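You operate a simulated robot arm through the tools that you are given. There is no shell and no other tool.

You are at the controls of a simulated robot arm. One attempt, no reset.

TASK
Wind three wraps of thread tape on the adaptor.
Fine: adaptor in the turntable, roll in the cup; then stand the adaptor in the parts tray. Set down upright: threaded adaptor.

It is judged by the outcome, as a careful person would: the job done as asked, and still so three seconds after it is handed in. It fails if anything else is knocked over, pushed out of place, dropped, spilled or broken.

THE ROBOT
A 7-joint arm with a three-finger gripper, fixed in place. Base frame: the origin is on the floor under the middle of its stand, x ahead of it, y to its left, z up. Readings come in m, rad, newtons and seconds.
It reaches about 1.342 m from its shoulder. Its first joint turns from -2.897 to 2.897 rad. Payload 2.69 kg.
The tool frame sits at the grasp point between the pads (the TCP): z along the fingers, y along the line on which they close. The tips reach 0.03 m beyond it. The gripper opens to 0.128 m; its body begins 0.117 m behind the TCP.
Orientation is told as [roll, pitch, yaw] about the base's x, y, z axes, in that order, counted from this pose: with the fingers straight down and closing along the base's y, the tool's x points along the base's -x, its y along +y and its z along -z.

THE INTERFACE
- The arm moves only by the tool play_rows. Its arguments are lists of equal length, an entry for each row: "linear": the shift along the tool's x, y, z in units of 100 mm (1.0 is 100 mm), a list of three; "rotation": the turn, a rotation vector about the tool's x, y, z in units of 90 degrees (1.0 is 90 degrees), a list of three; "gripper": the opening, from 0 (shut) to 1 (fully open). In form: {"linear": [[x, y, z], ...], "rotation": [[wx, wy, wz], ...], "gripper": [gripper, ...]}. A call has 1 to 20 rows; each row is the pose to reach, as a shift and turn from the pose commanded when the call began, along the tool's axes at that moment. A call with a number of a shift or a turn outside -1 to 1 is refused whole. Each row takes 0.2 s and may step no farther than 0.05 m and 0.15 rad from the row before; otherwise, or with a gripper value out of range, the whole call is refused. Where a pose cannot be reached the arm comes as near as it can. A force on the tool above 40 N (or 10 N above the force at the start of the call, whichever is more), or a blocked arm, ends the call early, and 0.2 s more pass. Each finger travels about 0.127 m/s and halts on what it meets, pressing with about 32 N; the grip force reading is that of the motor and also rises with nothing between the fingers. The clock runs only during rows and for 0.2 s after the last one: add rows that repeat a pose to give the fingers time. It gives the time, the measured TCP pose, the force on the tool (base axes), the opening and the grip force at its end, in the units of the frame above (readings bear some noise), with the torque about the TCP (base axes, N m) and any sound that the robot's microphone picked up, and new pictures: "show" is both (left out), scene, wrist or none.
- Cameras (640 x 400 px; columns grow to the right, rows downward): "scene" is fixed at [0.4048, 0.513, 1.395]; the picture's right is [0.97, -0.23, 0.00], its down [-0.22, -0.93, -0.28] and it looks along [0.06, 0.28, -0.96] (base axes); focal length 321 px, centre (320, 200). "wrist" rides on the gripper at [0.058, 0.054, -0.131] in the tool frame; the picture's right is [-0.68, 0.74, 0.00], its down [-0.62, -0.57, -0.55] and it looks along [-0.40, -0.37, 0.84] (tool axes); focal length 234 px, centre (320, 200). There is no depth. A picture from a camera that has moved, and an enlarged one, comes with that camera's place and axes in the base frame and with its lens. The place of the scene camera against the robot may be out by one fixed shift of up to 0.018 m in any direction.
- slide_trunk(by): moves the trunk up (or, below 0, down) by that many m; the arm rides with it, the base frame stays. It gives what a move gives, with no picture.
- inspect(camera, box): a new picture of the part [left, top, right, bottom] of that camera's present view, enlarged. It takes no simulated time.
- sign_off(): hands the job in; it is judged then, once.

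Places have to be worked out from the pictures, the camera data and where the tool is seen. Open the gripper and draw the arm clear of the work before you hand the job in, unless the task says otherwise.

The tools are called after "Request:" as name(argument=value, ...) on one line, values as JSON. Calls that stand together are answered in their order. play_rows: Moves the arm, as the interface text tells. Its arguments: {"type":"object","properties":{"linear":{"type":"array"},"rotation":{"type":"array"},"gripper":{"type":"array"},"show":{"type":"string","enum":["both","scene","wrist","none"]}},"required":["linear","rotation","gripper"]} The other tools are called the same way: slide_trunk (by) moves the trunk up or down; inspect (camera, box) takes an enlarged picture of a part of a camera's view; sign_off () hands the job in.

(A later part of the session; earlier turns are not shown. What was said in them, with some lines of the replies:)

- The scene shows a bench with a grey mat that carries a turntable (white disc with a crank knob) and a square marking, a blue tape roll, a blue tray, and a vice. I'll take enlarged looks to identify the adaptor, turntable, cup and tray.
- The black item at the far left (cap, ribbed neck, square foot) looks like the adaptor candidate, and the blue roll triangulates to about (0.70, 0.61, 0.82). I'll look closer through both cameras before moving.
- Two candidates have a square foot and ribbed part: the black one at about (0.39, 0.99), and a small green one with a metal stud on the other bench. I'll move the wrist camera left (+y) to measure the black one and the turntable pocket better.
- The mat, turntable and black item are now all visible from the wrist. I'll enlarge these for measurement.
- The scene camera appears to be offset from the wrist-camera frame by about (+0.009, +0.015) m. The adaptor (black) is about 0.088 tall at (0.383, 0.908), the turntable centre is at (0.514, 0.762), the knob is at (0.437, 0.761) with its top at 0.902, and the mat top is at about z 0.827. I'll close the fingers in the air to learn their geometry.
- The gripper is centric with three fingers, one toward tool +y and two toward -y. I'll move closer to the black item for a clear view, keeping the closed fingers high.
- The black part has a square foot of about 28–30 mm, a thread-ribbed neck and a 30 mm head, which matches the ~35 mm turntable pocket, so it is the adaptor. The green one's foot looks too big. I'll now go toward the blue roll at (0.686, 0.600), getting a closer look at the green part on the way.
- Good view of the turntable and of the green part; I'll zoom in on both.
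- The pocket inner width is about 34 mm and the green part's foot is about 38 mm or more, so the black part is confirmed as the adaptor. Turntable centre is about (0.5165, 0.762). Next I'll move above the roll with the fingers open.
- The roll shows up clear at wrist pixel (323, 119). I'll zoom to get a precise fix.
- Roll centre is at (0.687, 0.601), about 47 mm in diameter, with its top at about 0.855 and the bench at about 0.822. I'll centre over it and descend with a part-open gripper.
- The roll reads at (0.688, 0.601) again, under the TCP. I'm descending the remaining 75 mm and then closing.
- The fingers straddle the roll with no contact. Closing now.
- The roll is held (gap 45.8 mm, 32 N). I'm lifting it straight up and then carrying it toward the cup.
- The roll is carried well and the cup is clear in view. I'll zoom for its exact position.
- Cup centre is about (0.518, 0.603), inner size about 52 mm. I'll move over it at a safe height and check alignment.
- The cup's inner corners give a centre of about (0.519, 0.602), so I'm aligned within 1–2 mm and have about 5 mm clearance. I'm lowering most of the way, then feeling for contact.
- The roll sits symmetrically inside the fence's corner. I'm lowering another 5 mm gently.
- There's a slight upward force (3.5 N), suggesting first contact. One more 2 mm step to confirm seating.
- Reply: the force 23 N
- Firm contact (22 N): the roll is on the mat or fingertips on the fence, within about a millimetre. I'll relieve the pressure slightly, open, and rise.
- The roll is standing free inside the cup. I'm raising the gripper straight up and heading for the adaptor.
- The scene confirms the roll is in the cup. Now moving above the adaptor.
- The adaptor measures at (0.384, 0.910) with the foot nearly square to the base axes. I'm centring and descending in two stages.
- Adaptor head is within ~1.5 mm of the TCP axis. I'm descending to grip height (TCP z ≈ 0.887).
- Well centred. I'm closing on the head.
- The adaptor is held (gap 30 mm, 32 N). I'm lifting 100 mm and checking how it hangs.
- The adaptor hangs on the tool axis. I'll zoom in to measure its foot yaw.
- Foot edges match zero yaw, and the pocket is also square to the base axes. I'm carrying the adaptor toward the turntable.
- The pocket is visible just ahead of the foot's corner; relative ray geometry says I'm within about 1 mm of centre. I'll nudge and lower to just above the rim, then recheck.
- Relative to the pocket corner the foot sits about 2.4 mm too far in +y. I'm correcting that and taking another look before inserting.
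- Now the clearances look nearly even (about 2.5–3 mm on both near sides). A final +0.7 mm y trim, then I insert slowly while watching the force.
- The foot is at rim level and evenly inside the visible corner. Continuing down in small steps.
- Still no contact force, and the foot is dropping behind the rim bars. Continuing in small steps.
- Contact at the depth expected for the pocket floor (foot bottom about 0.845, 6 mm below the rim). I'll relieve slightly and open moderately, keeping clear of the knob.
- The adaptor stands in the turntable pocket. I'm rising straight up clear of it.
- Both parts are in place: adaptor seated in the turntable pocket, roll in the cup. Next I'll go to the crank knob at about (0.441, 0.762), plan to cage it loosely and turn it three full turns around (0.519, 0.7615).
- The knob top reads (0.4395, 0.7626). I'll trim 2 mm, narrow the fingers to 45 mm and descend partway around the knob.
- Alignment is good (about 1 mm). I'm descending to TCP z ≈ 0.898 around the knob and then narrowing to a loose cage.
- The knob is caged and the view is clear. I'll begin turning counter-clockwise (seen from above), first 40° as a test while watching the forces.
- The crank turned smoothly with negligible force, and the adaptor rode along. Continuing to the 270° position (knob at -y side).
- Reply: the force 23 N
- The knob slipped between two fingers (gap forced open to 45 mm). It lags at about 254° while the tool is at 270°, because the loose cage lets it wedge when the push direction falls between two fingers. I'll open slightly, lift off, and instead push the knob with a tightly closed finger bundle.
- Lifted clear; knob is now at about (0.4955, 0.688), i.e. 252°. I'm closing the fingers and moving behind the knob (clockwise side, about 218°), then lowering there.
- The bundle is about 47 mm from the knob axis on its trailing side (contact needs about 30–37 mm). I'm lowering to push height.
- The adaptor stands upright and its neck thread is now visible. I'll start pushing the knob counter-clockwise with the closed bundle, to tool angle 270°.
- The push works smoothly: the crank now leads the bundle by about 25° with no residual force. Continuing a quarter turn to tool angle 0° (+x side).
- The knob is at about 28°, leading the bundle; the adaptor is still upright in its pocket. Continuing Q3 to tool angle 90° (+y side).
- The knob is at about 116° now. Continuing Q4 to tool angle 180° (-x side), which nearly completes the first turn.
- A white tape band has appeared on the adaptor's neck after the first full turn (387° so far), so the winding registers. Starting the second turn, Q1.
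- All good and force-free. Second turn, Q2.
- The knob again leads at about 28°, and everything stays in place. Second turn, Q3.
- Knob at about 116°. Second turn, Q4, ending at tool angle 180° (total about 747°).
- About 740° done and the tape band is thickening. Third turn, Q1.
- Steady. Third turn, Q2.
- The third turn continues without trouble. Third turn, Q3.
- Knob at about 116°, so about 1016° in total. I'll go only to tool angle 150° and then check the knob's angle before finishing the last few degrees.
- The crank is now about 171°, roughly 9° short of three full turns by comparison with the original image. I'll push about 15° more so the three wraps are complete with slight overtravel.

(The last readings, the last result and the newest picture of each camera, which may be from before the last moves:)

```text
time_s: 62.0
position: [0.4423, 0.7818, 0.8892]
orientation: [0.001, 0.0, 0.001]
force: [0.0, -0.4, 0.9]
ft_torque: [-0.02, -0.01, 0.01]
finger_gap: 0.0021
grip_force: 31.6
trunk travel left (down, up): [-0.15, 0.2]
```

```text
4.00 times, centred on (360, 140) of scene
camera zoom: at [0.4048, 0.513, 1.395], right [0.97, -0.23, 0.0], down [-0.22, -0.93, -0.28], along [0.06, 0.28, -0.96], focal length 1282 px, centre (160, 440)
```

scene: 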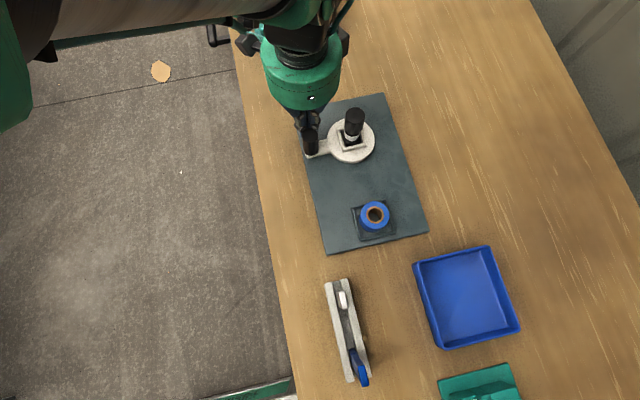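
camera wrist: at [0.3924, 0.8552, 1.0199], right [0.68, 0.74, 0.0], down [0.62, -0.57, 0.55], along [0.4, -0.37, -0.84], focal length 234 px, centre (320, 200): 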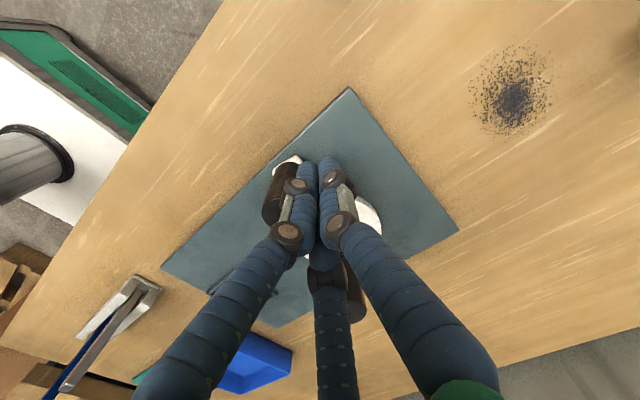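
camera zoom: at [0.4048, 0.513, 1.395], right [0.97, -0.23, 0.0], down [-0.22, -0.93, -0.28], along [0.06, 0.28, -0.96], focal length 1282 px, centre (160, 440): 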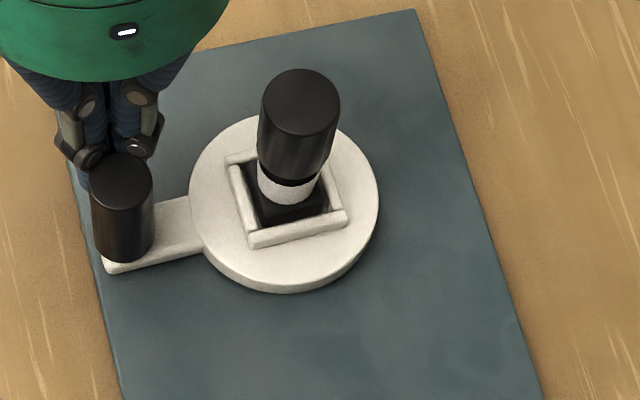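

The crank is at about 181–182°, just beyond three full turns. I'll zoom in on the tape band to compare.

Request:
inspect(camera="scene", box=[335, 100, 375, 150])

Request:
inspect(camera="wrist", box=[320, 160, 480, 320])

```text
8.00 times, centred on (355, 125) of scene
camera zoom: at [0.4048, 0.513, 1.395], right [0.97, -0.23, 0.0], down [-0.22, -0.93, -0.28], along [0.06, 0.28, -0.96], focal length 2565 px, centre (40, 800)
```

zoom: 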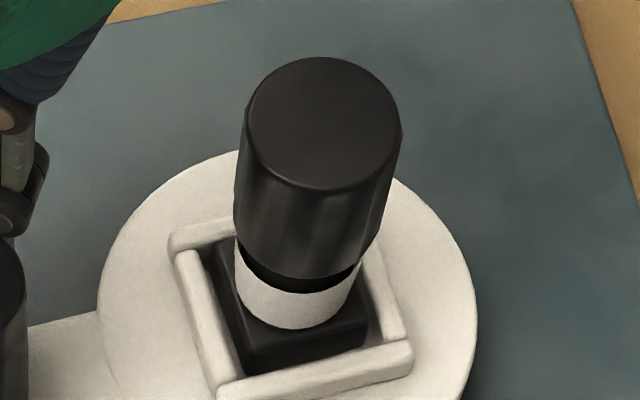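

```text
2.50 times, centred on (400, 240) of wrist
camera zoom: at [0.3842, 0.836, 1.0204], right [0.68, 0.74, 0.0], down [0.62, -0.57, 0.55], along [0.4, -0.37, -0.84], focal length 585 px, centre (120, 100)
```

zoom: 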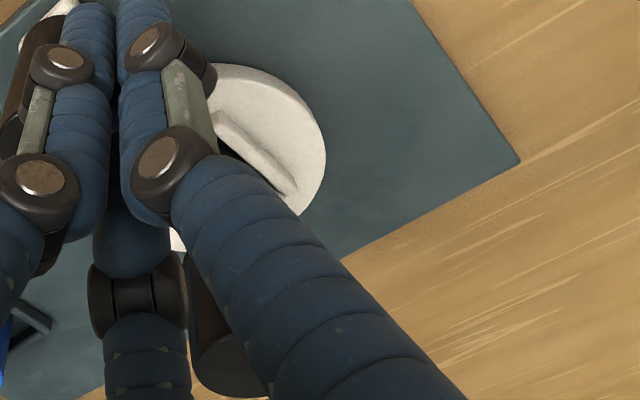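

The band looks complete. I'll push another ~5° so the three wraps are certainly finished, then back the bundle off.

Request:
play_rows(linear=[[0.007, -0.033, 0], [0.0138, -0.0675, 0]], rotation=[[0, 0, 0], [0, 0, 0]], gripper=[0, 0], show="scene")

Request:
inspect(camera="scene", box=[290, 90, 430, 190])

```text
time_s: 62.6
position: [0.4414, 0.7757, 0.888]
orientation: [-0.002, 0.002, 0.0]
force: [0.5, 0.8, -0.2]
ft_torque: [0.02, 0.02, -0.03]
finger_gap: 0.0022
grip_force: 31.2
trunk travel left (down, up): [-0.15, 0.2]
```

scene: 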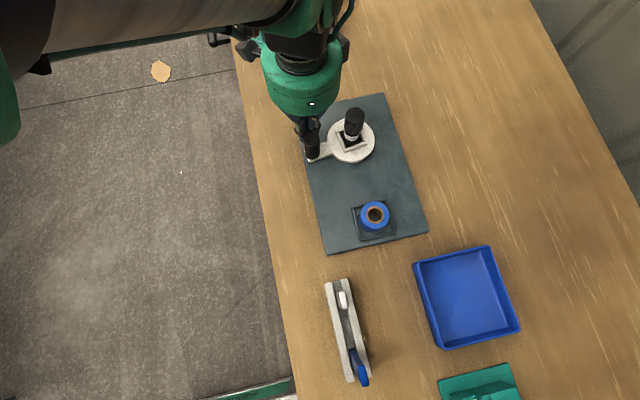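

```text
4.00 times, centred on (360, 140) of scene
camera zoom: at [0.4048, 0.513, 1.395], right [0.97, -0.23, 0.0], down [-0.22, -0.93, -0.28], along [0.06, 0.28, -0.96], focal length 1282 px, centre (160, 440)
```

zoom: 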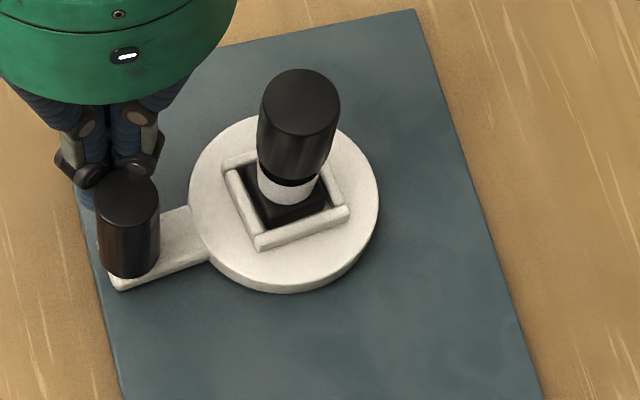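

Crank at about 188°, total about 1088°: three full wraps. I'm backing the bundle off the knob and rising.

Request:
play_rows(linear=[[0, 0.12, 0], [0, 0.12, -0.3], [0, 0.12, -0.65], [0, 0.12, -1.0]], rotation=[[0, 0, 0], [0, 0, 0], [0, 0, 0], [0, 0, 0]], gripper=[0, 0, 0, 0], show="wrist")

Request:
play_rows(linear=[[-0.25, -0.05, -0.1], [-0.5, -0.1, -0.2], [-0.76, -0.25, -0.24]], rotation=[[0, 0, 0], [0, 0, 0], [0, 0, 0]], gripper=[0.3, 0.45, 0.45], show="both")

Request:
inspect(camera="wrist", box=[220, 20, 420, 180])

Request:
inspect(camera="scene", box=[290, 90, 430, 250])

```text
time_s: 63.6
position: [0.4417, 0.7866, 0.9881]
orientation: [-0.001, 0.0, 0.0]
force: [0.4, -1.4, -0.6]
ft_torque: [0.02, 0.03, 0.05]
finger_gap: 0.002
grip_force: 31.4
trunk travel left (down, up): [-0.15, 0.2]
camera wrist: at [0.3836, 0.8403, 1.1189], right [0.68, 0.74, 0.0], down [0.62, -0.56, 0.55], along [0.4, -0.37, -0.84], focal length 234 px, centre (320, 200)
```

wrist: 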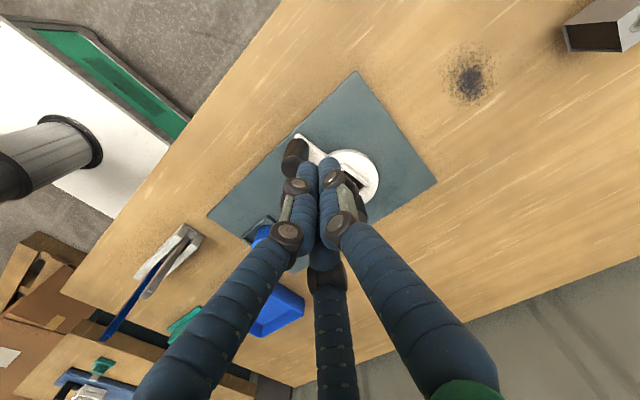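

```text
time_s: 64.4
position: [0.518, 0.7615, 1.0157]
orientation: [-0.001, -0.001, 0.001]
force: [0.1, -0.2, -0.6]
ft_torque: [0.01, -0.04, -0.01]
finger_gap: 0.0574
grip_force: 0.1
trunk travel left (down, up): [-0.15, 0.2]
camera wrist: at [0.4596, 0.816, 1.1458], right [0.68, 0.74, 0.0], down [0.62, -0.57, 0.55], along [0.4, -0.37, -0.84], focal length 234 px, centre (320, 200)
```

scene: 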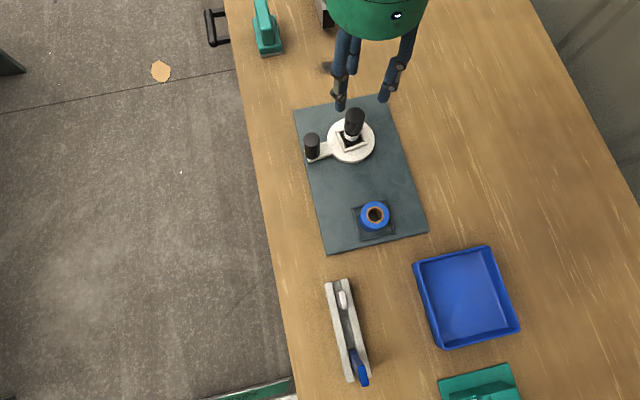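
wrist: 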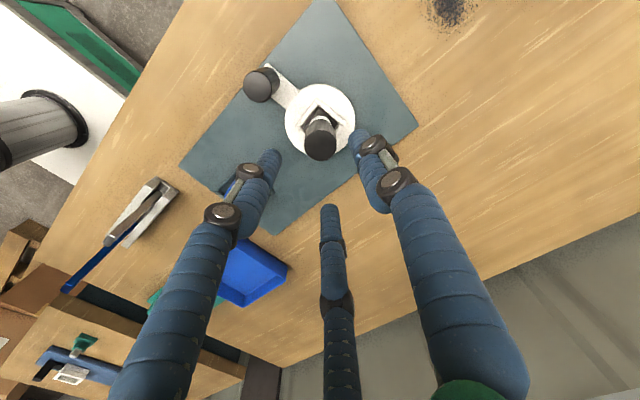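

```text
2.50 times, centred on (320, 100) of wrist
camera zoom: at [0.4596, 0.816, 1.1458], right [0.68, 0.74, 0.0], down [0.62, -0.57, 0.55], along [0.4, -0.37, -0.84], focal length 585 px, centre (320, 450)
```

zoom: 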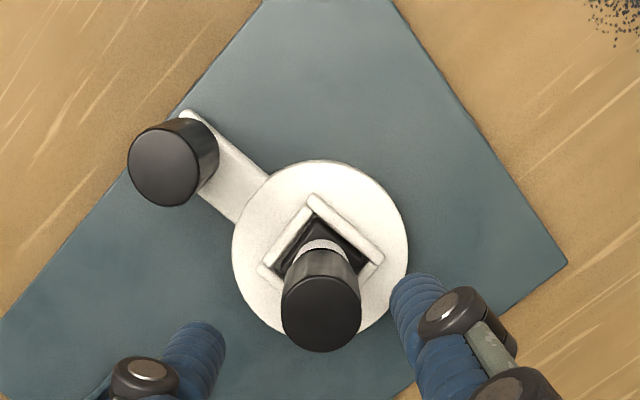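

```text
2.50 times, centred on (360, 170) of scene
camera zoom: at [0.4048, 0.513, 1.395], right [0.97, -0.23, 0.0], down [-0.22, -0.93, -0.28], along [0.06, 0.28, -0.96], focal length 801 px, centre (220, 275)
```

zoom: 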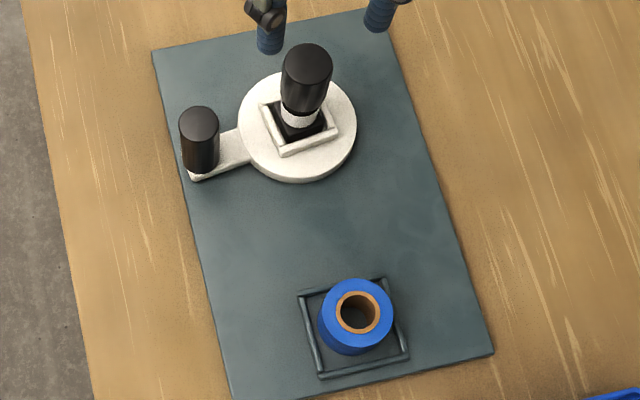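

The adaptor with its tape band (about z 0.863–0.881) is upright, with the head at about z 0.894–0.932. I'll descend around it and grip only the head, TCP z ≈ 0.922, so the fingertips stay off the tape.

Request:
play_rows(linear=[[-0.008, 0, 0.3], [-0.008, 0, 0.6], [-0.008, 0, 0.93]], rotation=[[0, 0, 0], [0, 0, 0], [0, 0, 0]], gripper=[0.45, 0.45, 0.45], show="both")

Request:
inspect(camera="wrist", box=[260, 90, 380, 220])

Request:
inspect(camera="scene", box=[310, 90, 400, 170])

```text
time_s: 65.2
position: [0.5203, 0.7624, 0.9187]
orientation: [0.001, 0.002, 0.001]
force: [1.0, 1.3, 0.2]
ft_torque: [-0.01, 0.04, -0.01]
finger_gap: 0.0579
grip_force: 0.1
trunk travel left (down, up): [-0.15, 0.2]
camera wrist: at [0.4619, 0.8161, 1.0494], right [0.68, 0.74, 0.0], down [0.62, -0.57, 0.55], along [0.4, -0.37, -0.84], focal length 234 px, centre (320, 200)
```

scene: 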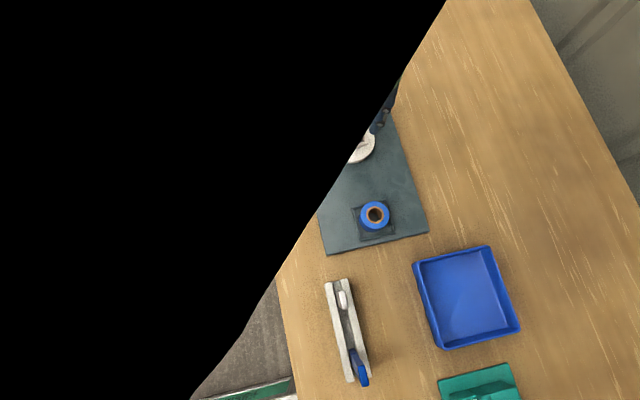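
wrist: 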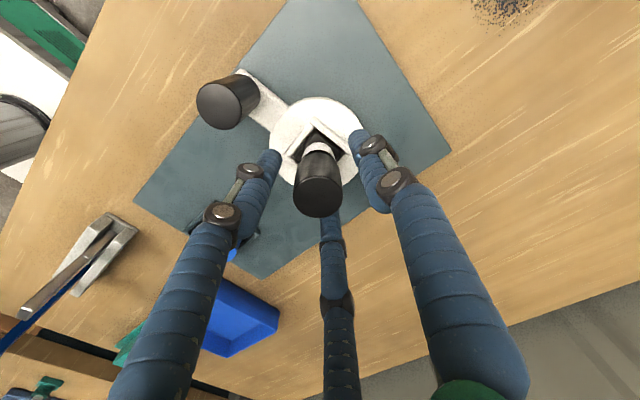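

```text
3.08 times, centred on (320, 155) of wrist
camera zoom: at [0.4619, 0.8161, 1.0494], right [0.68, 0.74, 0.0], down [0.62, -0.57, 0.55], along [0.4, -0.37, -0.84], focal length 720 px, centre (320, 338)
```

zoom: 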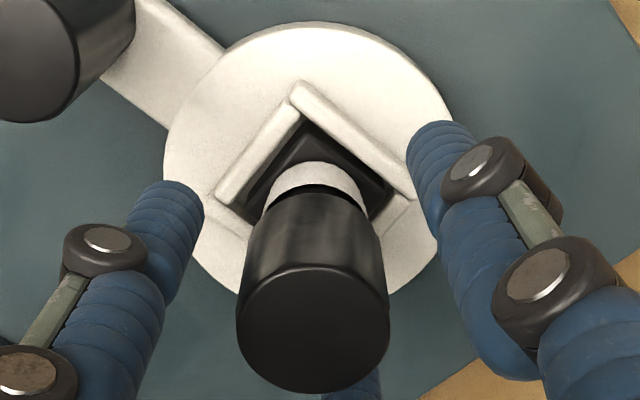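

```text
5.00 times, centred on (355, 130) of scene
camera zoom: at [0.4048, 0.513, 1.395], right [0.97, -0.23, 0.0], down [-0.22, -0.93, -0.28], along [0.06, 0.28, -0.96], focal length 1603 px, centre (145, 550)
```

zoom: 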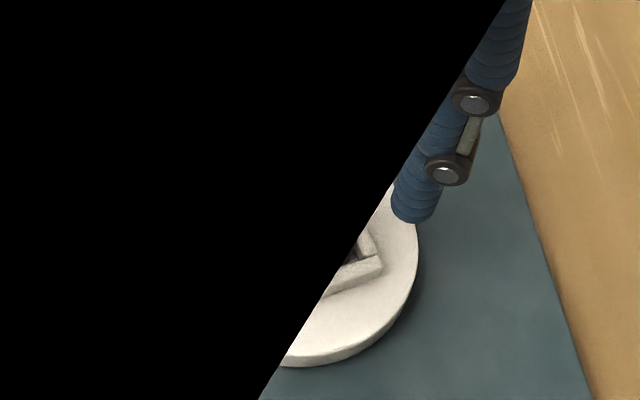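

The head is about 2–3 mm toward -y of the tool axis, and the head top is nearer z 0.92. I'll trim, lower 5 mm more, and close on the head.

Request:
play_rows(linear=[[-0.01, -0.024, 0.03], [-0.01, -0.024, 0.05], [-0.01, -0.024, 0.05]], rotation=[[0, 0, 0], [0, 0, 0], [0, 0, 0]], gripper=[0.45, 0.45, 0.45], show="wrist")

Request:
inspect(camera="wrist", box=[260, 90, 380, 220])

```text
time_s: 66.0
position: [0.5194, 0.7598, 0.9132]
orientation: [-0.001, 0.0, -0.002]
force: [-0.3, -0.4, -0.8]
ft_torque: [0.01, 0.01, 0.0]
finger_gap: 0.0575
grip_force: 0.1
trunk travel left (down, up): [-0.15, 0.2]
camera wrist: at [0.4618, 0.813, 1.0445], right [0.68, 0.74, 0.0], down [0.62, -0.57, 0.55], along [0.4, -0.37, -0.84], focal length 234 px, centre (320, 200)
```

wrist: 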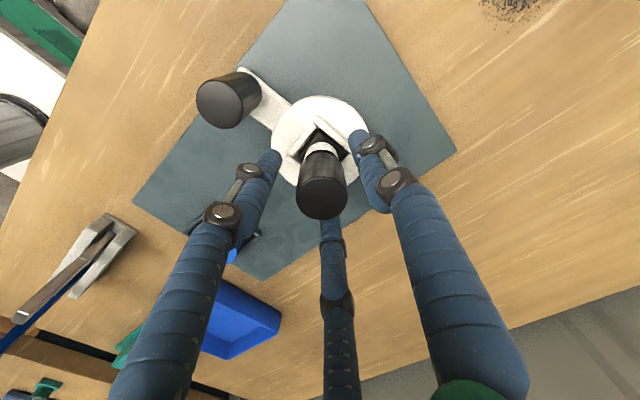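

```text
3.08 times, centred on (320, 155) of wrist
camera zoom: at [0.4618, 0.813, 1.0445], right [0.68, 0.74, 0.0], down [0.62, -0.57, 0.55], along [0.4, -0.37, -0.84], focal length 720 px, centre (320, 338)
```

zoom: 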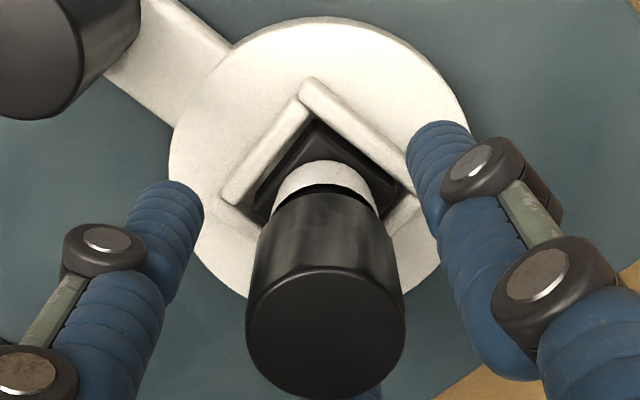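

Head is centred within ~2 mm. A tiny x trim, then I close on it.

Request:
play_rows(linear=[[-0.018, -0.003, 0], [-0.018, -0.003, 0], [-0.018, -0.003, 0], [-0.018, -0.003, 0], [-0.018, -0.003, 0]], rotation=[[0, 0, 0], [0, 0, 0], [0, 0, 0], [0, 0, 0], [0, 0, 0]], gripper=[0.45, 0.3, 0.05, 0.05, 0.05], show="wrist")

Request:
inspect(camera="wrist", box=[260, 90, 380, 220])

```text
time_s: 67.2
position: [0.5199, 0.7585, 0.9138]
orientation: [0.001, 0.001, 0.001]
force: [-0.3, -0.1, 0.5]
ft_torque: [-0.02, 0.0, 0.0]
finger_gap: 0.0305
grip_force: 31.8
trunk travel left (down, up): [-0.15, 0.2]
camera wrist: at [0.4628, 0.8127, 1.0452], right [0.68, 0.74, 0.0], down [0.62, -0.57, 0.55], along [0.4, -0.37, -0.84], focal length 234 px, centre (320, 200)
```

wrist: 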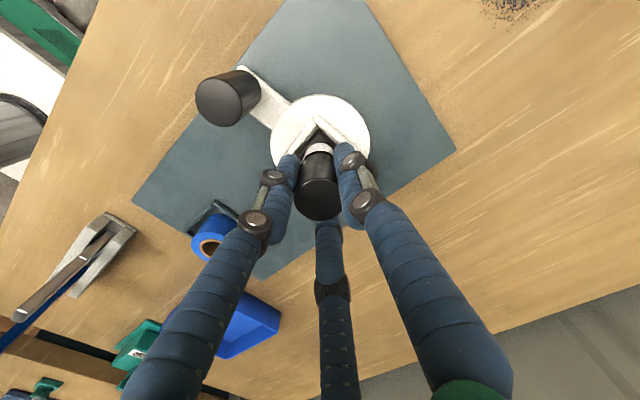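

```text
3.08 times, centred on (320, 155) of wrist
camera zoom: at [0.4628, 0.8127, 1.0452], right [0.68, 0.74, 0.0], down [0.62, -0.57, 0.55], along [0.4, -0.37, -0.84], focal length 720 px, centre (320, 338)
```

zoom: 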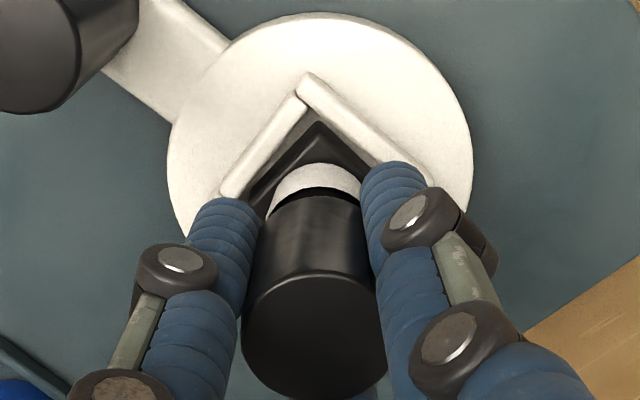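

The head is gripped (30.5 mm) with the tape band clear of the fingertips. I'm lifting straight out of the pocket.

Request:
play_rows(linear=[[0, 0, -0.1], [0, 0, -0.25], [0, 0, -0.5], [0, 0, -0.75], [0, 0, -1.0]], rotation=[[0, 0, 0], [0, 0, 0], [0, 0, 0], [0, 0, 0], [0, 0, 0]], gripper=[0.05, 0.05, 0.05, 0.05, 0.05], show="both")

Request:
inspect(camera="scene", box=[310, 60, 430, 160])

Request:
inspect(camera="wrist", box=[260, 90, 380, 220])

```text
time_s: 68.4
position: [0.5192, 0.7604, 1.0129]
orientation: [0.0, 0.001, 0.0]
force: [0.4, -0.3, -0.5]
ft_torque: [0.01, 0.0, -0.01]
finger_gap: 0.0304
grip_force: 32.3
trunk travel left (down, up): [-0.15, 0.2]
camera wrist: at [0.462, 0.8143, 1.1447], right [0.68, 0.74, 0.0], down [0.62, -0.57, 0.55], along [0.4, -0.37, -0.84], focal length 234 px, centre (320, 200)
```

scene: 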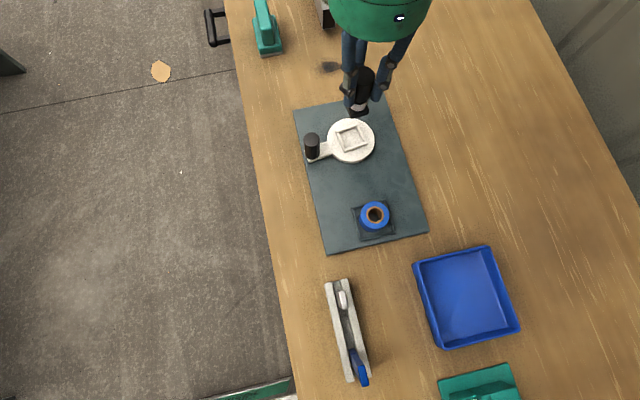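
wrist: 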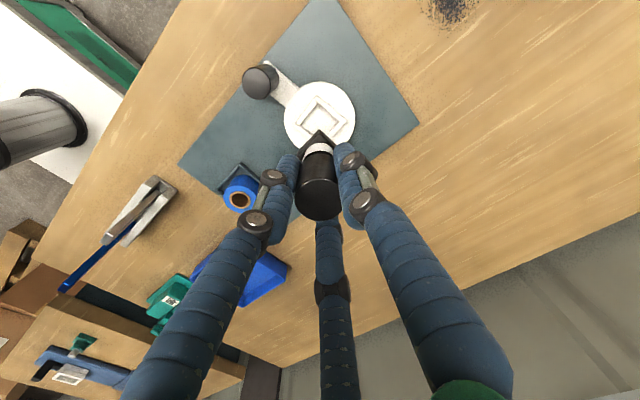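

```text
4.00 times, centred on (370, 110) of scene
camera zoom: at [0.4048, 0.513, 1.395], right [0.97, -0.23, 0.0], down [-0.22, -0.93, -0.28], along [0.06, 0.28, -0.96], focal length 1282 px, centre (120, 560)
```

zoom: 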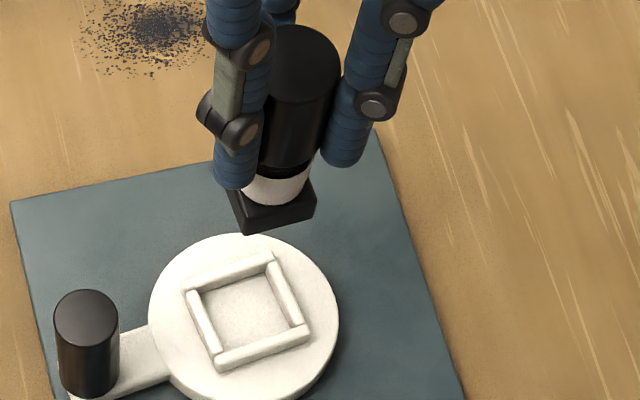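

```text
3.08 times, centred on (320, 155) of wrist
camera zoom: at [0.462, 0.8143, 1.1447], right [0.68, 0.74, 0.0], down [0.62, -0.57, 0.55], along [0.4, -0.37, -0.84], focal length 720 px, centre (320, 338)
```

zoom: 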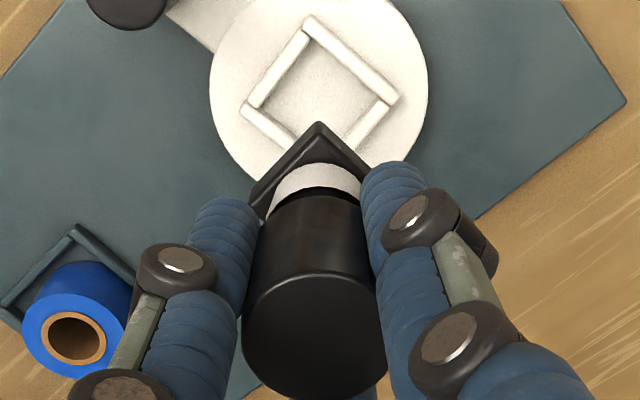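

The adaptor, with its white tape band, came out cleanly and the turntable is undisturbed. The tray spans roughly x 0.556–0.691, y 0.379–0.514 (centre about (0.624, 0.447)), so I'm carrying the adaptor there at height.

Request:
play_rows(linear=[[-0.117, -0.333, 0], [-0.233, -0.667, 0], [-0.35, -1.0, 0]], rotation=[[0, 0, 0], [0, 0, 0], [0, 0, 0]], gripper=[0.05, 0.05, 0.05], show="none")

Request:
play_rows(linear=[[-0.117, -0.333, 0], [-0.233, -0.667, 0], [-0.35, -1.0, 0]], rotation=[[0, 0, 0], [0, 0, 0], [0, 0, 0]], gripper=[0.05, 0.05, 0.05], show="both")

Request:
inspect(camera="wrist", box=[180, 80, 420, 280])

```text
time_s: 69.2
position: [0.5529, 0.6578, 1.0124]
orientation: [0.001, 0.0, 0.0]
force: [-0.7, 0.2, 0.1]
ft_torque: [0.03, -0.01, 0.01]
finger_gap: 0.0302
grip_force: 32.1
trunk travel left (down, up): [-0.15, 0.2]
```

```text
time_s: 70.0
position: [0.5901, 0.5575, 1.0141]
orientation: [0.001, 0.001, 0.001]
force: [-0.2, 0.0, -1.0]
ft_torque: [0.04, 0.01, 0.02]
finger_gap: 0.0304
grip_force: 32.0
trunk travel left (down, up): [-0.15, 0.2]
camera wrist: at [0.5316, 0.6114, 1.1448], right [0.68, 0.74, 0.0], down [0.62, -0.57, 0.55], along [0.4, -0.37, -0.84], focal length 234 px, centre (320, 200)
```

scene: 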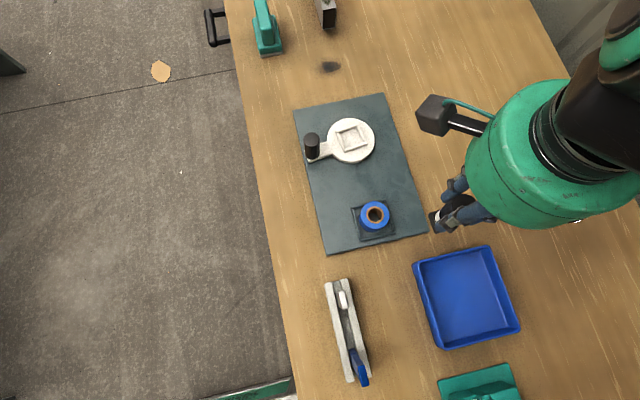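
wrist: 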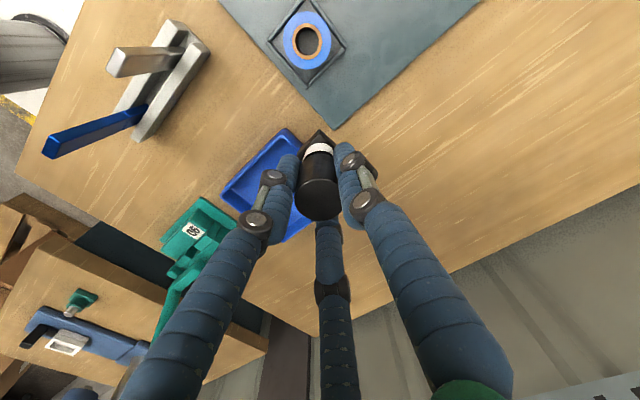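

```text
2.00 times, centred on (300, 180) of wrist
camera zoom: at [0.5316, 0.6114, 1.1448], right [0.68, 0.74, 0.0], down [0.62, -0.57, 0.55], along [0.4, -0.37, -0.84], focal length 468 px, centre (360, 240)
```

zoom: 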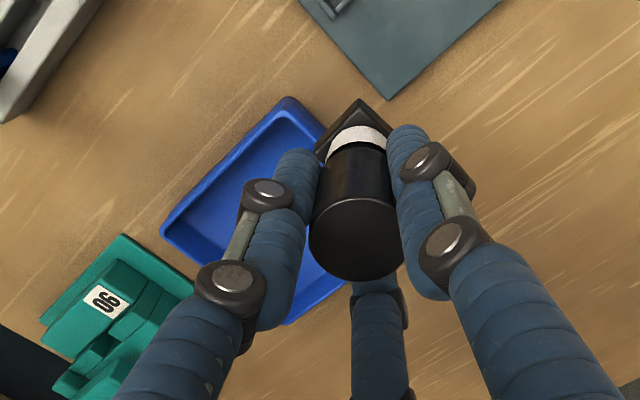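

All undisturbed so far. I'm continuing to above the tray centre.

Request:
play_rows(linear=[[-0.113, -0.333, 0], [-0.227, -0.667, 0], [-0.34, -1.0, 0]], rotation=[[0, 0, 0], [0, 0, 0], [0, 0, 0]], gripper=[0.05, 0.05, 0.05], show="both")

Request:
inspect(camera="wrist", box=[220, 60, 420, 240])

```text
time_s: 70.8
position: [0.6247, 0.4588, 1.0125]
orientation: [0.0, 0.0, 0.001]
force: [0.0, 0.6, -0.6]
ft_torque: [0.02, 0.01, 0.02]
finger_gap: 0.0304
grip_force: 31.8
trunk travel left (down, up): [-0.15, 0.2]
camera wrist: at [0.5665, 0.5116, 1.145], right [0.68, 0.74, 0.0], down [0.62, -0.57, 0.55], along [0.4, -0.37, -0.84], focal length 234 px, centre (320, 200)
```

scene: 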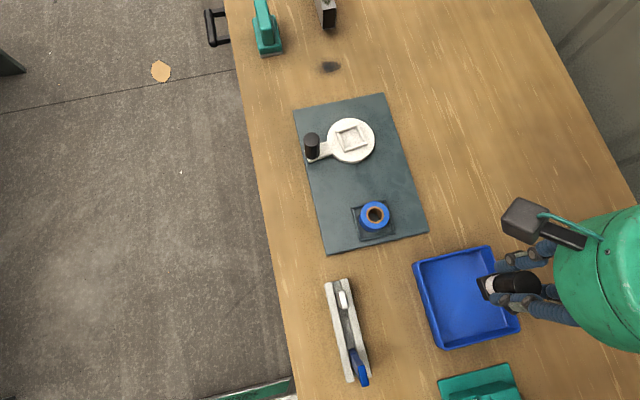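
wrist: 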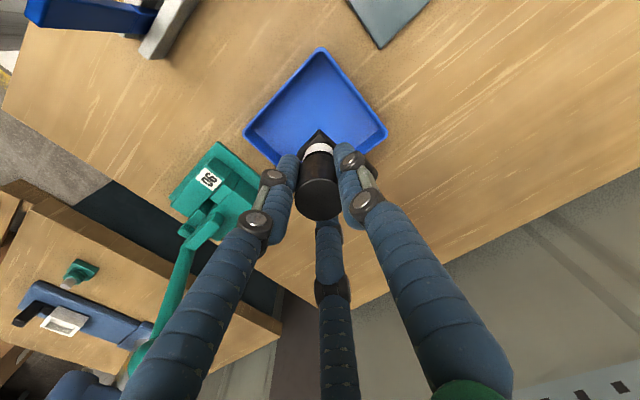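

```text
2.22 times, centred on (320, 150) of wrist
camera zoom: at [0.5665, 0.5116, 1.145], right [0.68, 0.74, 0.0], down [0.62, -0.57, 0.55], along [0.4, -0.37, -0.84], focal length 520 px, centre (320, 311)
```

zoom: 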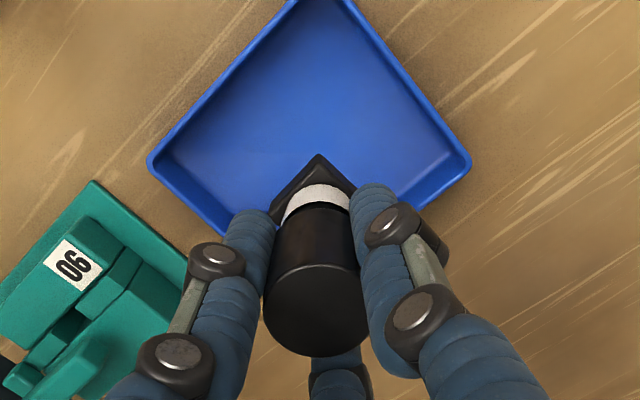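

Tray corners from the wrist give a centre of about (0.628, 0.446). I'm centring and lowering to just above the tray floor.

Request:
play_rows(linear=[[-0.03, -0.12, 0], [-0.03, -0.12, 0.3], [-0.03, -0.12, 0.6], [-0.03, -0.12, 0.9]], rotation=[[0, 0, 0], [0, 0, 0], [0, 0, 0], [0, 0, 0]], gripper=[0.05, 0.05, 0.05, 0.05], show="both")

Request:
inspect(camera="wrist", box=[220, 60, 420, 240])

Request:
inspect(camera="scene", box=[400, 230, 560, 360])

```text
time_s: 71.8
position: [0.6278, 0.4445, 0.9245]
orientation: [-0.001, 0.0, 0.001]
force: [-1.0, -1.0, 0.5]
ft_torque: [0.01, -0.01, 0.03]
finger_gap: 0.0303
grip_force: 31.4
trunk travel left (down, up): [-0.15, 0.2]
camera wrist: at [0.5694, 0.4997, 1.0551], right [0.68, 0.74, 0.0], down [0.62, -0.57, 0.55], along [0.4, -0.37, -0.84], focal length 234 px, centre (320, 200)
```

scene: 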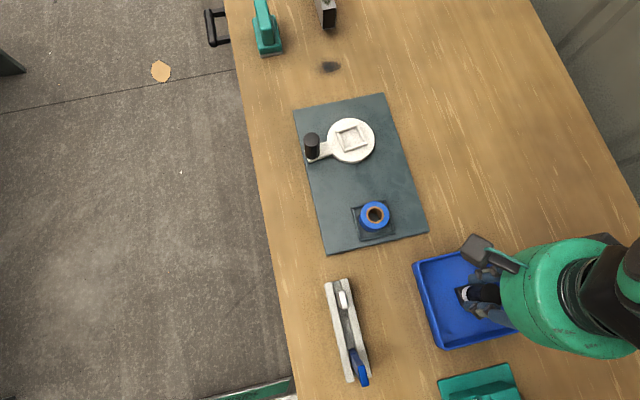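
wrist: 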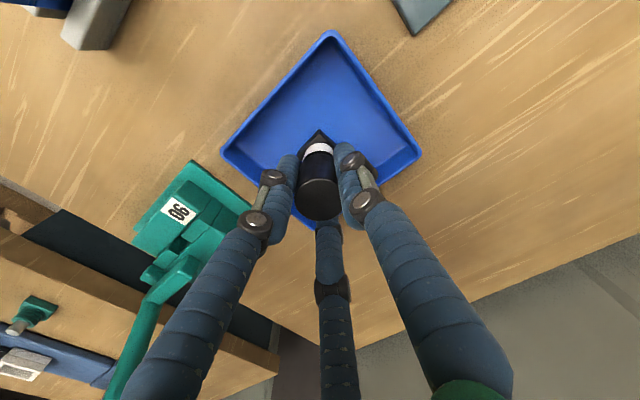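

```text
2.22 times, centred on (320, 150) of wrist
camera zoom: at [0.5694, 0.4997, 1.0551], right [0.68, 0.74, 0.0], down [0.62, -0.57, 0.55], along [0.4, -0.37, -0.84], focal length 520 px, centre (320, 311)
```

zoom: 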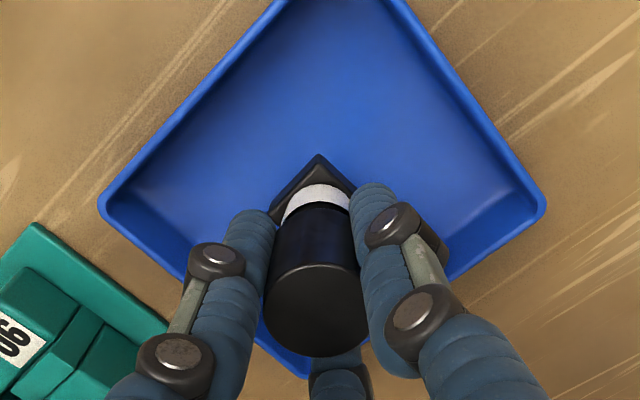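

```text
3.08 times, centred on (480, 295) of scene
camera zoom: at [0.4048, 0.513, 1.395], right [0.97, -0.23, 0.0], down [-0.22, -0.93, -0.28], along [0.06, 0.28, -0.96], focal length 986 px, centre (-172, -92)
```

zoom: 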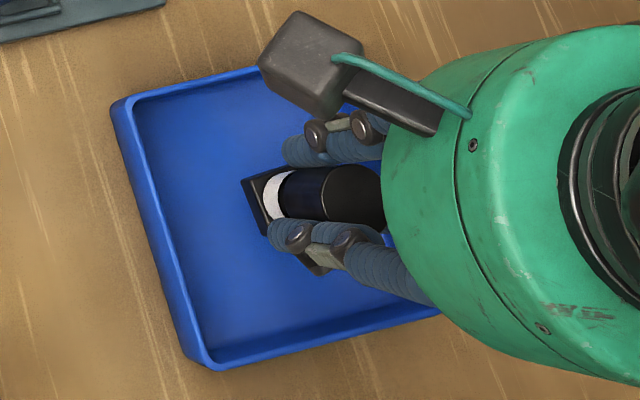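

The adaptor is over the middle of the tray. I'm lowering the next 20 mm, then feeling for contact.

Request:
play_rows(linear=[[0, 0, 0.1], [0, 0, 0.2], [0, 0, 0.24]], rotation=[[0, 0, 0], [0, 0, 0], [0, 0, 0]], gripper=[0.05, 0.05, 0.05], show="none")

Request:
play_rows(linear=[[0, 0, 0.015], [0, 0, 0.03]], rotation=[[0, 0, 0], [0, 0, 0]], gripper=[0.05, 0.05], show="none")

```text
time_s: 72.6
position: [0.6271, 0.4462, 0.8984]
orientation: [0.001, 0.0, -0.001]
force: [-0.7, -0.1, -0.6]
ft_torque: [-0.04, 0.04, 0.0]
finger_gap: 0.0303
grip_force: 32.2
trunk travel left (down, up): [-0.15, 0.2]
```

```text
time_s: 73.2
position: [0.6278, 0.4459, 0.897]
orientation: [0.0, 0.0, 0.0]
force: [0.0, -0.7, -0.8]
ft_torque: [0.0, -0.01, 0.02]
finger_gap: 0.03
grip_force: 32.0
trunk travel left (down, up): [-0.15, 0.2]
```

No contact yet at TCP z ≈ 0.897. Continuing in 2–3 mm steps.

Request:
play_rows(linear=[[0, 0, 0.01], [0, 0, 0.02]], rotation=[[0, 0, 0], [0, 0, 0]], gripper=[0.05, 0.05], show="wrist")

Request:
inspect(camera="wrist", box=[220, 60, 420, 240])

```text
time_s: 73.8
position: [0.6291, 0.4471, 0.896]
orientation: [-0.001, 0.0, 0.0]
force: [-0.5, 0.0, 3.4]
ft_torque: [-0.09, 0.0, -0.01]
finger_gap: 0.0302
grip_force: 32.4
trunk travel left (down, up): [-0.15, 0.2]
camera wrist: at [0.5697, 0.5007, 1.0262], right [0.68, 0.74, 0.0], down [0.62, -0.57, 0.55], along [0.4, -0.37, -0.84], focal length 234 px, centre (320, 200)
```

wrist: 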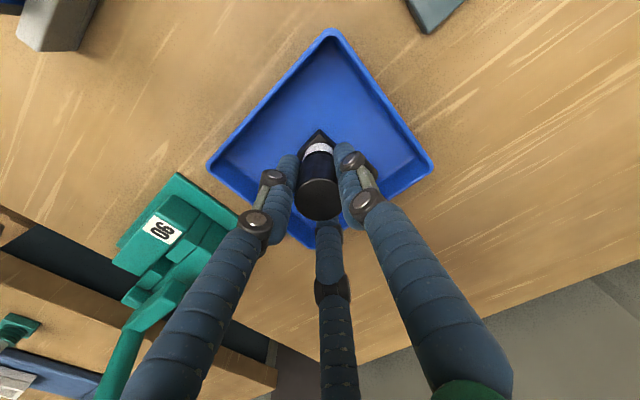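

```text
2.22 times, centred on (320, 150) of wrist
camera zoom: at [0.5697, 0.5007, 1.0262], right [0.68, 0.74, 0.0], down [0.62, -0.57, 0.55], along [0.4, -0.37, -0.84], focal length 520 px, centre (320, 311)
```

zoom: 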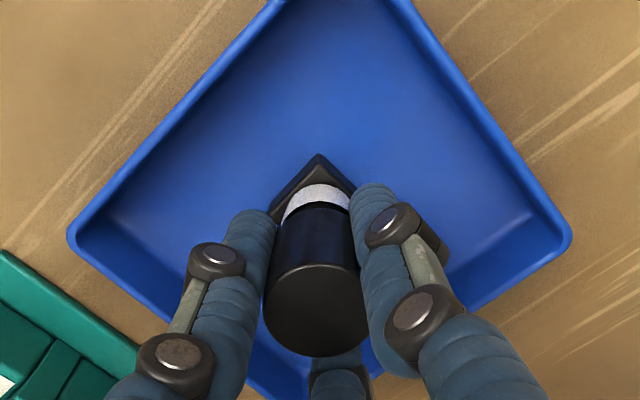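

A slight contact (3.4 N) has appeared. One more 1.5 mm press to confirm it's seated on the tray floor.

Request:
play_rows(linear=[[0, 0, 0.008], [0, 0, 0.015]], rotation=[[0, 0, 0], [0, 0, 0]], gripper=[0.05, 0.05], show="none")

```text
time_s: 74.4
position: [0.6276, 0.448, 0.8948]
orientation: [0.002, -0.001, -0.002]
force: [0.8, -1.9, 15.3]
ft_torque: [-0.35, -0.17, -0.04]
finger_gap: 0.0301
grip_force: 31.8
trunk travel left (down, up): [-0.15, 0.2]
```

Firmly seated (15 N). I'm relieving 1 mm and opening gradually.

Request:
play_rows(linear=[[0, 0, -0.01], [0, 0, -0.01], [0, 0, -0.01], [0, 0, -0.01], [0, 0, -0.01]], rotation=[[0, 0, 0], [0, 0, 0], [0, 0, 0], [0, 0, 0], [0, 0, 0]], gripper=[0.05, 0.27, 0.35, 0.42, 0.42], show="both")

Request:
inspect(camera="wrist", box=[220, 60, 420, 240])

Request:
inspect(camera="scene", box=[400, 230, 560, 360])

```text
time_s: 75.6
position: [0.628, 0.447, 0.8939]
orientation: [-0.001, 0.0, -0.001]
force: [-1.4, -0.2, -0.2]
ft_torque: [0.02, 0.02, -0.01]
finger_gap: 0.054
grip_force: 0.1
trunk travel left (down, up): [-0.15, 0.2]
camera wrist: at [0.5696, 0.501, 1.0249], right [0.68, 0.74, 0.0], down [0.62, -0.57, 0.55], along [0.4, -0.37, -0.84], focal length 234 px, centre (320, 200)
```

scene: 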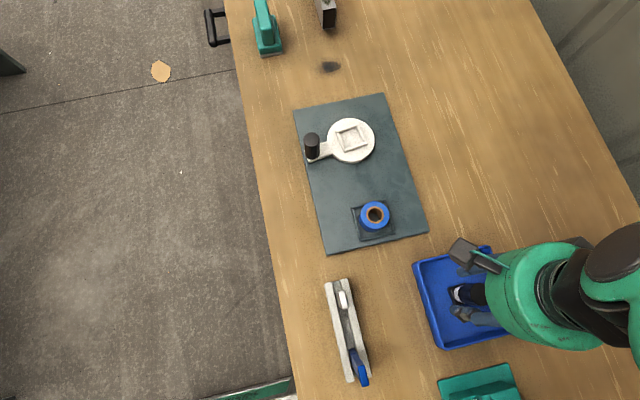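
wrist: 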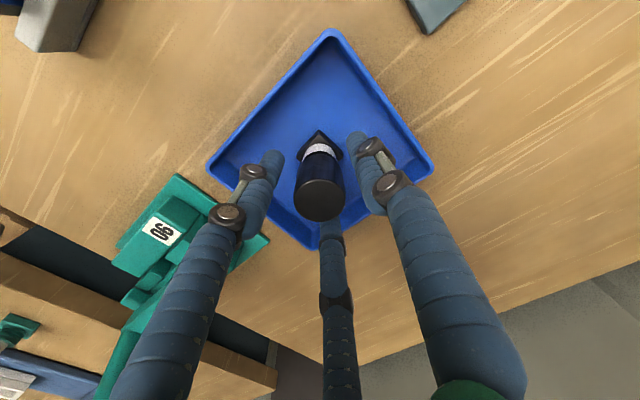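

```text
2.22 times, centred on (320, 150) of wrist
camera zoom: at [0.5696, 0.501, 1.0249], right [0.68, 0.74, 0.0], down [0.62, -0.57, 0.55], along [0.4, -0.37, -0.84], focal length 520 px, centre (320, 311)
```

zoom: 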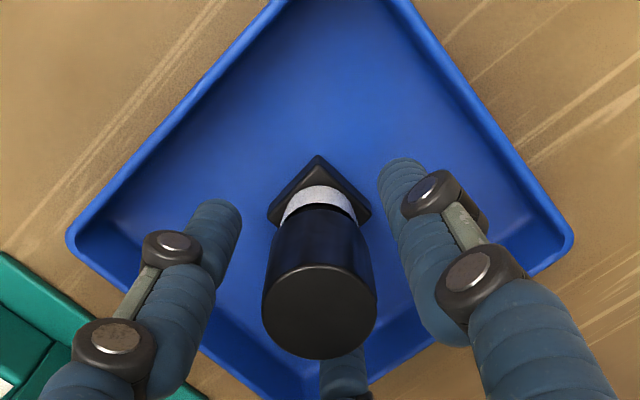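

```text
3.08 times, centred on (480, 295) of scene
camera zoom: at [0.4048, 0.513, 1.395], right [0.97, -0.23, 0.0], down [-0.22, -0.93, -0.28], along [0.06, 0.28, -0.96], focal length 986 px, centre (-172, -92)
```

zoom: 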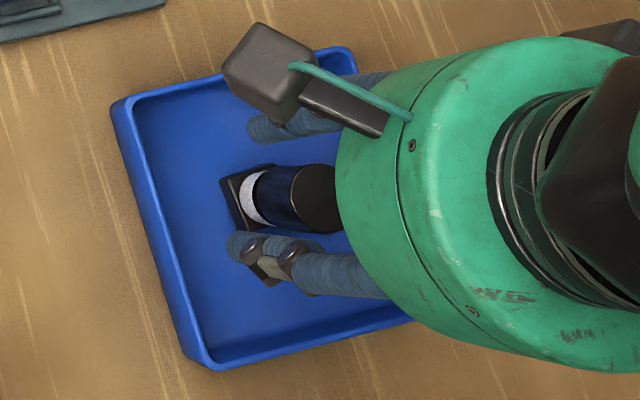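

The adaptor stands upright on its foot, free of the fingers. I'm rising straight up and then drawing the arm clear.

Request:
play_rows(linear=[[0, 0, -0.15], [0, 0, -0.4], [0, 0, -0.7], [0, 0, -1.0]], rotation=[[0, 0, 0], [0, 0, 0], [0, 0, 0], [0, 0, 0]], gripper=[0.42, 0.42, 0.42, 0.42], show="wrist")

Request:
play_rows(linear=[[0.3, 0, -0.3], [0.6, 0, -0.6], [0.9, 0, -0.9]], rotation=[[0, 0, 0], [0, 0, 0], [0, 0, 0]], gripper=[0.6, 0.8, 1.0], show="both")

```text
time_s: 76.6
position: [0.628, 0.4494, 0.9934]
orientation: [-0.001, -0.001, -0.002]
force: [-0.1, 0.3, -0.6]
ft_torque: [-0.03, 0.02, -0.01]
finger_gap: 0.0538
grip_force: 0.1
trunk travel left (down, up): [-0.15, 0.2]
camera wrist: at [0.569, 0.5022, 1.1251], right [0.68, 0.74, 0.0], down [0.62, -0.57, 0.55], along [0.4, -0.37, -0.84], focal length 234 px, centre (320, 200)
```

wrist: 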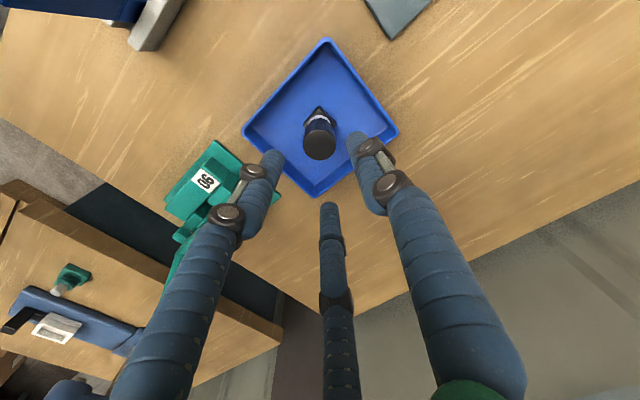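

```text
time_s: 77.4
position: [0.5369, 0.4477, 1.0867]
orientation: [-0.002, 0.0, 0.001]
force: [-0.1, 0.5, 0.4]
ft_torque: [0.02, 0.01, 0.02]
finger_gap: 0.128
grip_force: 0.0
trunk travel left (down, up): [-0.15, 0.2]
camera wrist: at [0.4785, 0.5011, 1.2176], right [0.68, 0.74, 0.0], down [0.62, -0.57, 0.55], along [0.4, -0.37, -0.84], focal length 234 px, centre (320, 200)
```

scene: 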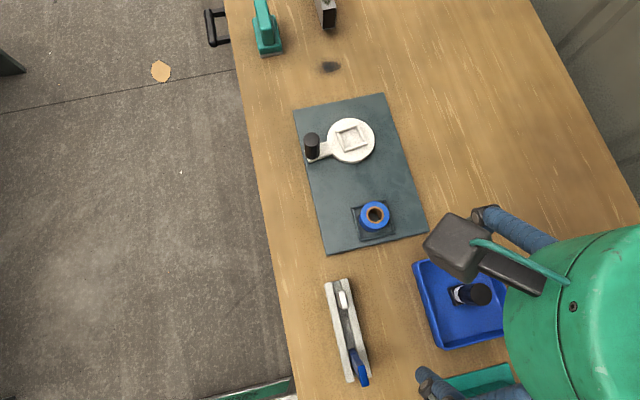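
wrist: 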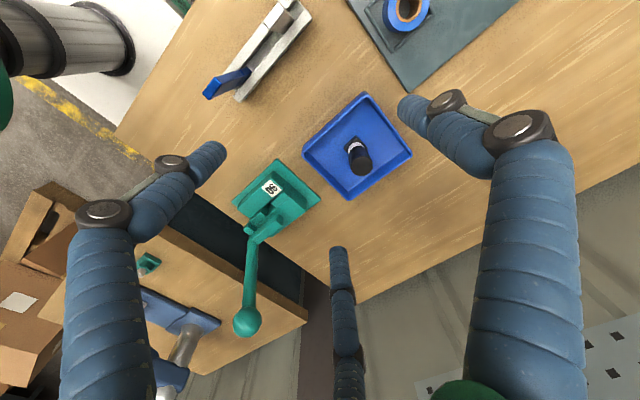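

The adaptor stands in the tray, the roll is in the cup and the turntable is intact. I'm drawing the arm further back toward its start pose and doing a final visual check.

Request:
play_rows(linear=[[0.3, 0.2, -0.1], [0.6, 0.4, -0.2], [0.95, 0.6, -0.3]], rotation=[[0, 0, 0], [0, 0, 0], [0, 0, 0]], gripper=[1, 1, 1], show="none")

Request:
play_rows(linear=[[0.33, 0.2, 0], [0.66, 0.4, 0], [1.0, 0.6, 0]], rotation=[[0, 0, 0], [0, 0, 0], [0, 0, 0]], gripper=[1, 1, 1], show="both")

Request:
inspect(camera="scene", box=[400, 230, 560, 360])

Request:
inspect(camera="scene", box=[290, 90, 430, 260])

```text
time_s: 78.2
position: [0.4424, 0.5077, 1.116]
orientation: [0.001, 0.0, -0.001]
force: [0.3, 0.2, 0.5]
ft_torque: [0.06, 0.01, -0.01]
finger_gap: 0.1283
grip_force: 0.0
trunk travel left (down, up): [-0.15, 0.2]
```

```text
time_s: 79.0
position: [0.3406, 0.5673, 1.1121]
orientation: [0.0, 0.001, -0.001]
force: [-0.5, -0.3, -0.7]
ft_torque: [0.0, -0.01, 0.05]
finger_gap: 0.1281
grip_force: 0.1
trunk travel left (down, up): [-0.15, 0.2]
camera wrist: at [0.2836, 0.6215, 1.2436], right [0.68, 0.74, 0.0], down [0.62, -0.57, 0.55], along [0.4, -0.37, -0.84], focal length 234 px, centre (320, 200)
```

scene: 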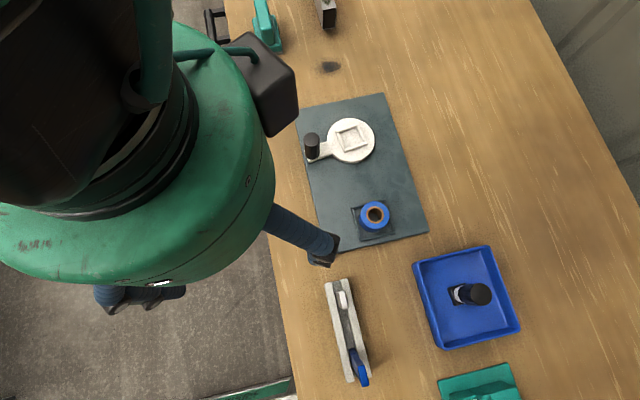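
wrist: 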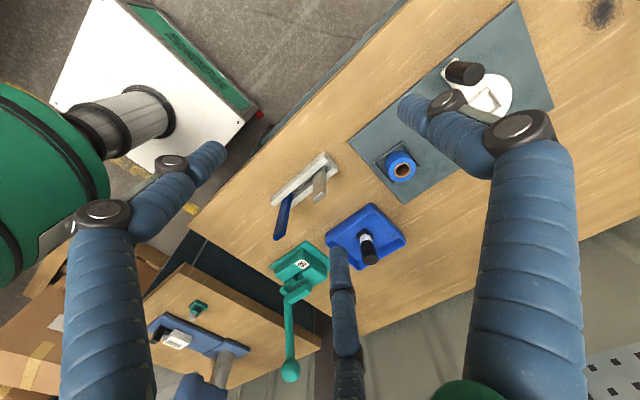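

```text
3.08 times, centred on (480, 295) of scene
camera zoom: at [0.4048, 0.513, 1.395], right [0.97, -0.23, 0.0], down [-0.22, -0.93, -0.28], along [0.06, 0.28, -0.96], focal length 986 px, centre (-172, -92)
```

zoom: 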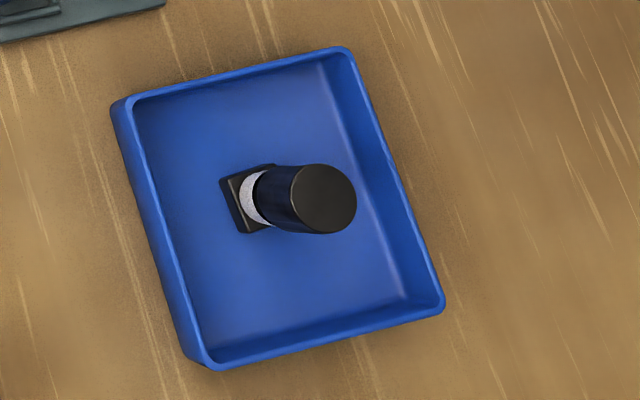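

```text
2.35 times, centred on (360, 175) of scene
camera zoom: at [0.4048, 0.513, 1.395], right [0.97, -0.23, 0.0], down [-0.22, -0.93, -0.28], along [0.06, 0.28, -0.96], focal length 754 px, centre (226, 259)
```

zoom: 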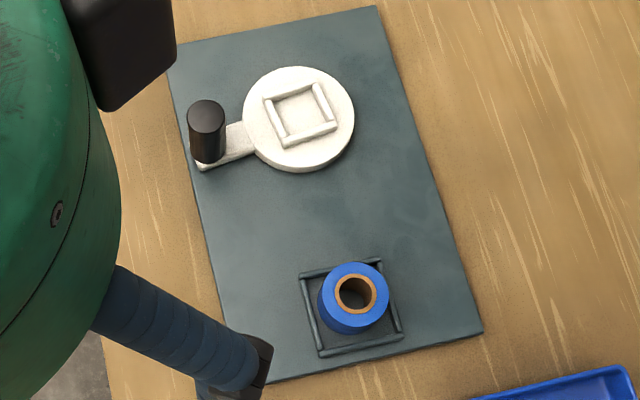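

The taped adaptor stands upright in the parts tray and the roll sits upright in its cup. The turntable, mat and everything else are unmoved, and the gripper is open and clear, so I'm handing in the job.

Request:
sign_off()

```text
The job is handed in.
```

The adaptor has three wraps of thread tape and stands upright in the parts tray. The job is handed in.

- **Setup:** I put the adaptor in the turntable pocket and the tape roll upright in the cup, where it stays.
- **Winding:** I turned the crank about 1,088° counter-clockwise (seen from above), just over three full turns. A white tape band shows on the threaded neck. From the pictures I could not count the separate layers, so the three wraps rest on the crank's angle.
- **One hitch:** Early in the first turn the knob slipped between the fingers, after about 70° of rotation. I lifted off and finished by pushing the knob with the fingers closed. The adaptor and turntable were not disturbed.
- **End state:** In the final pictures nothing else had moved. The gripper is open and the arm is clear of the work.
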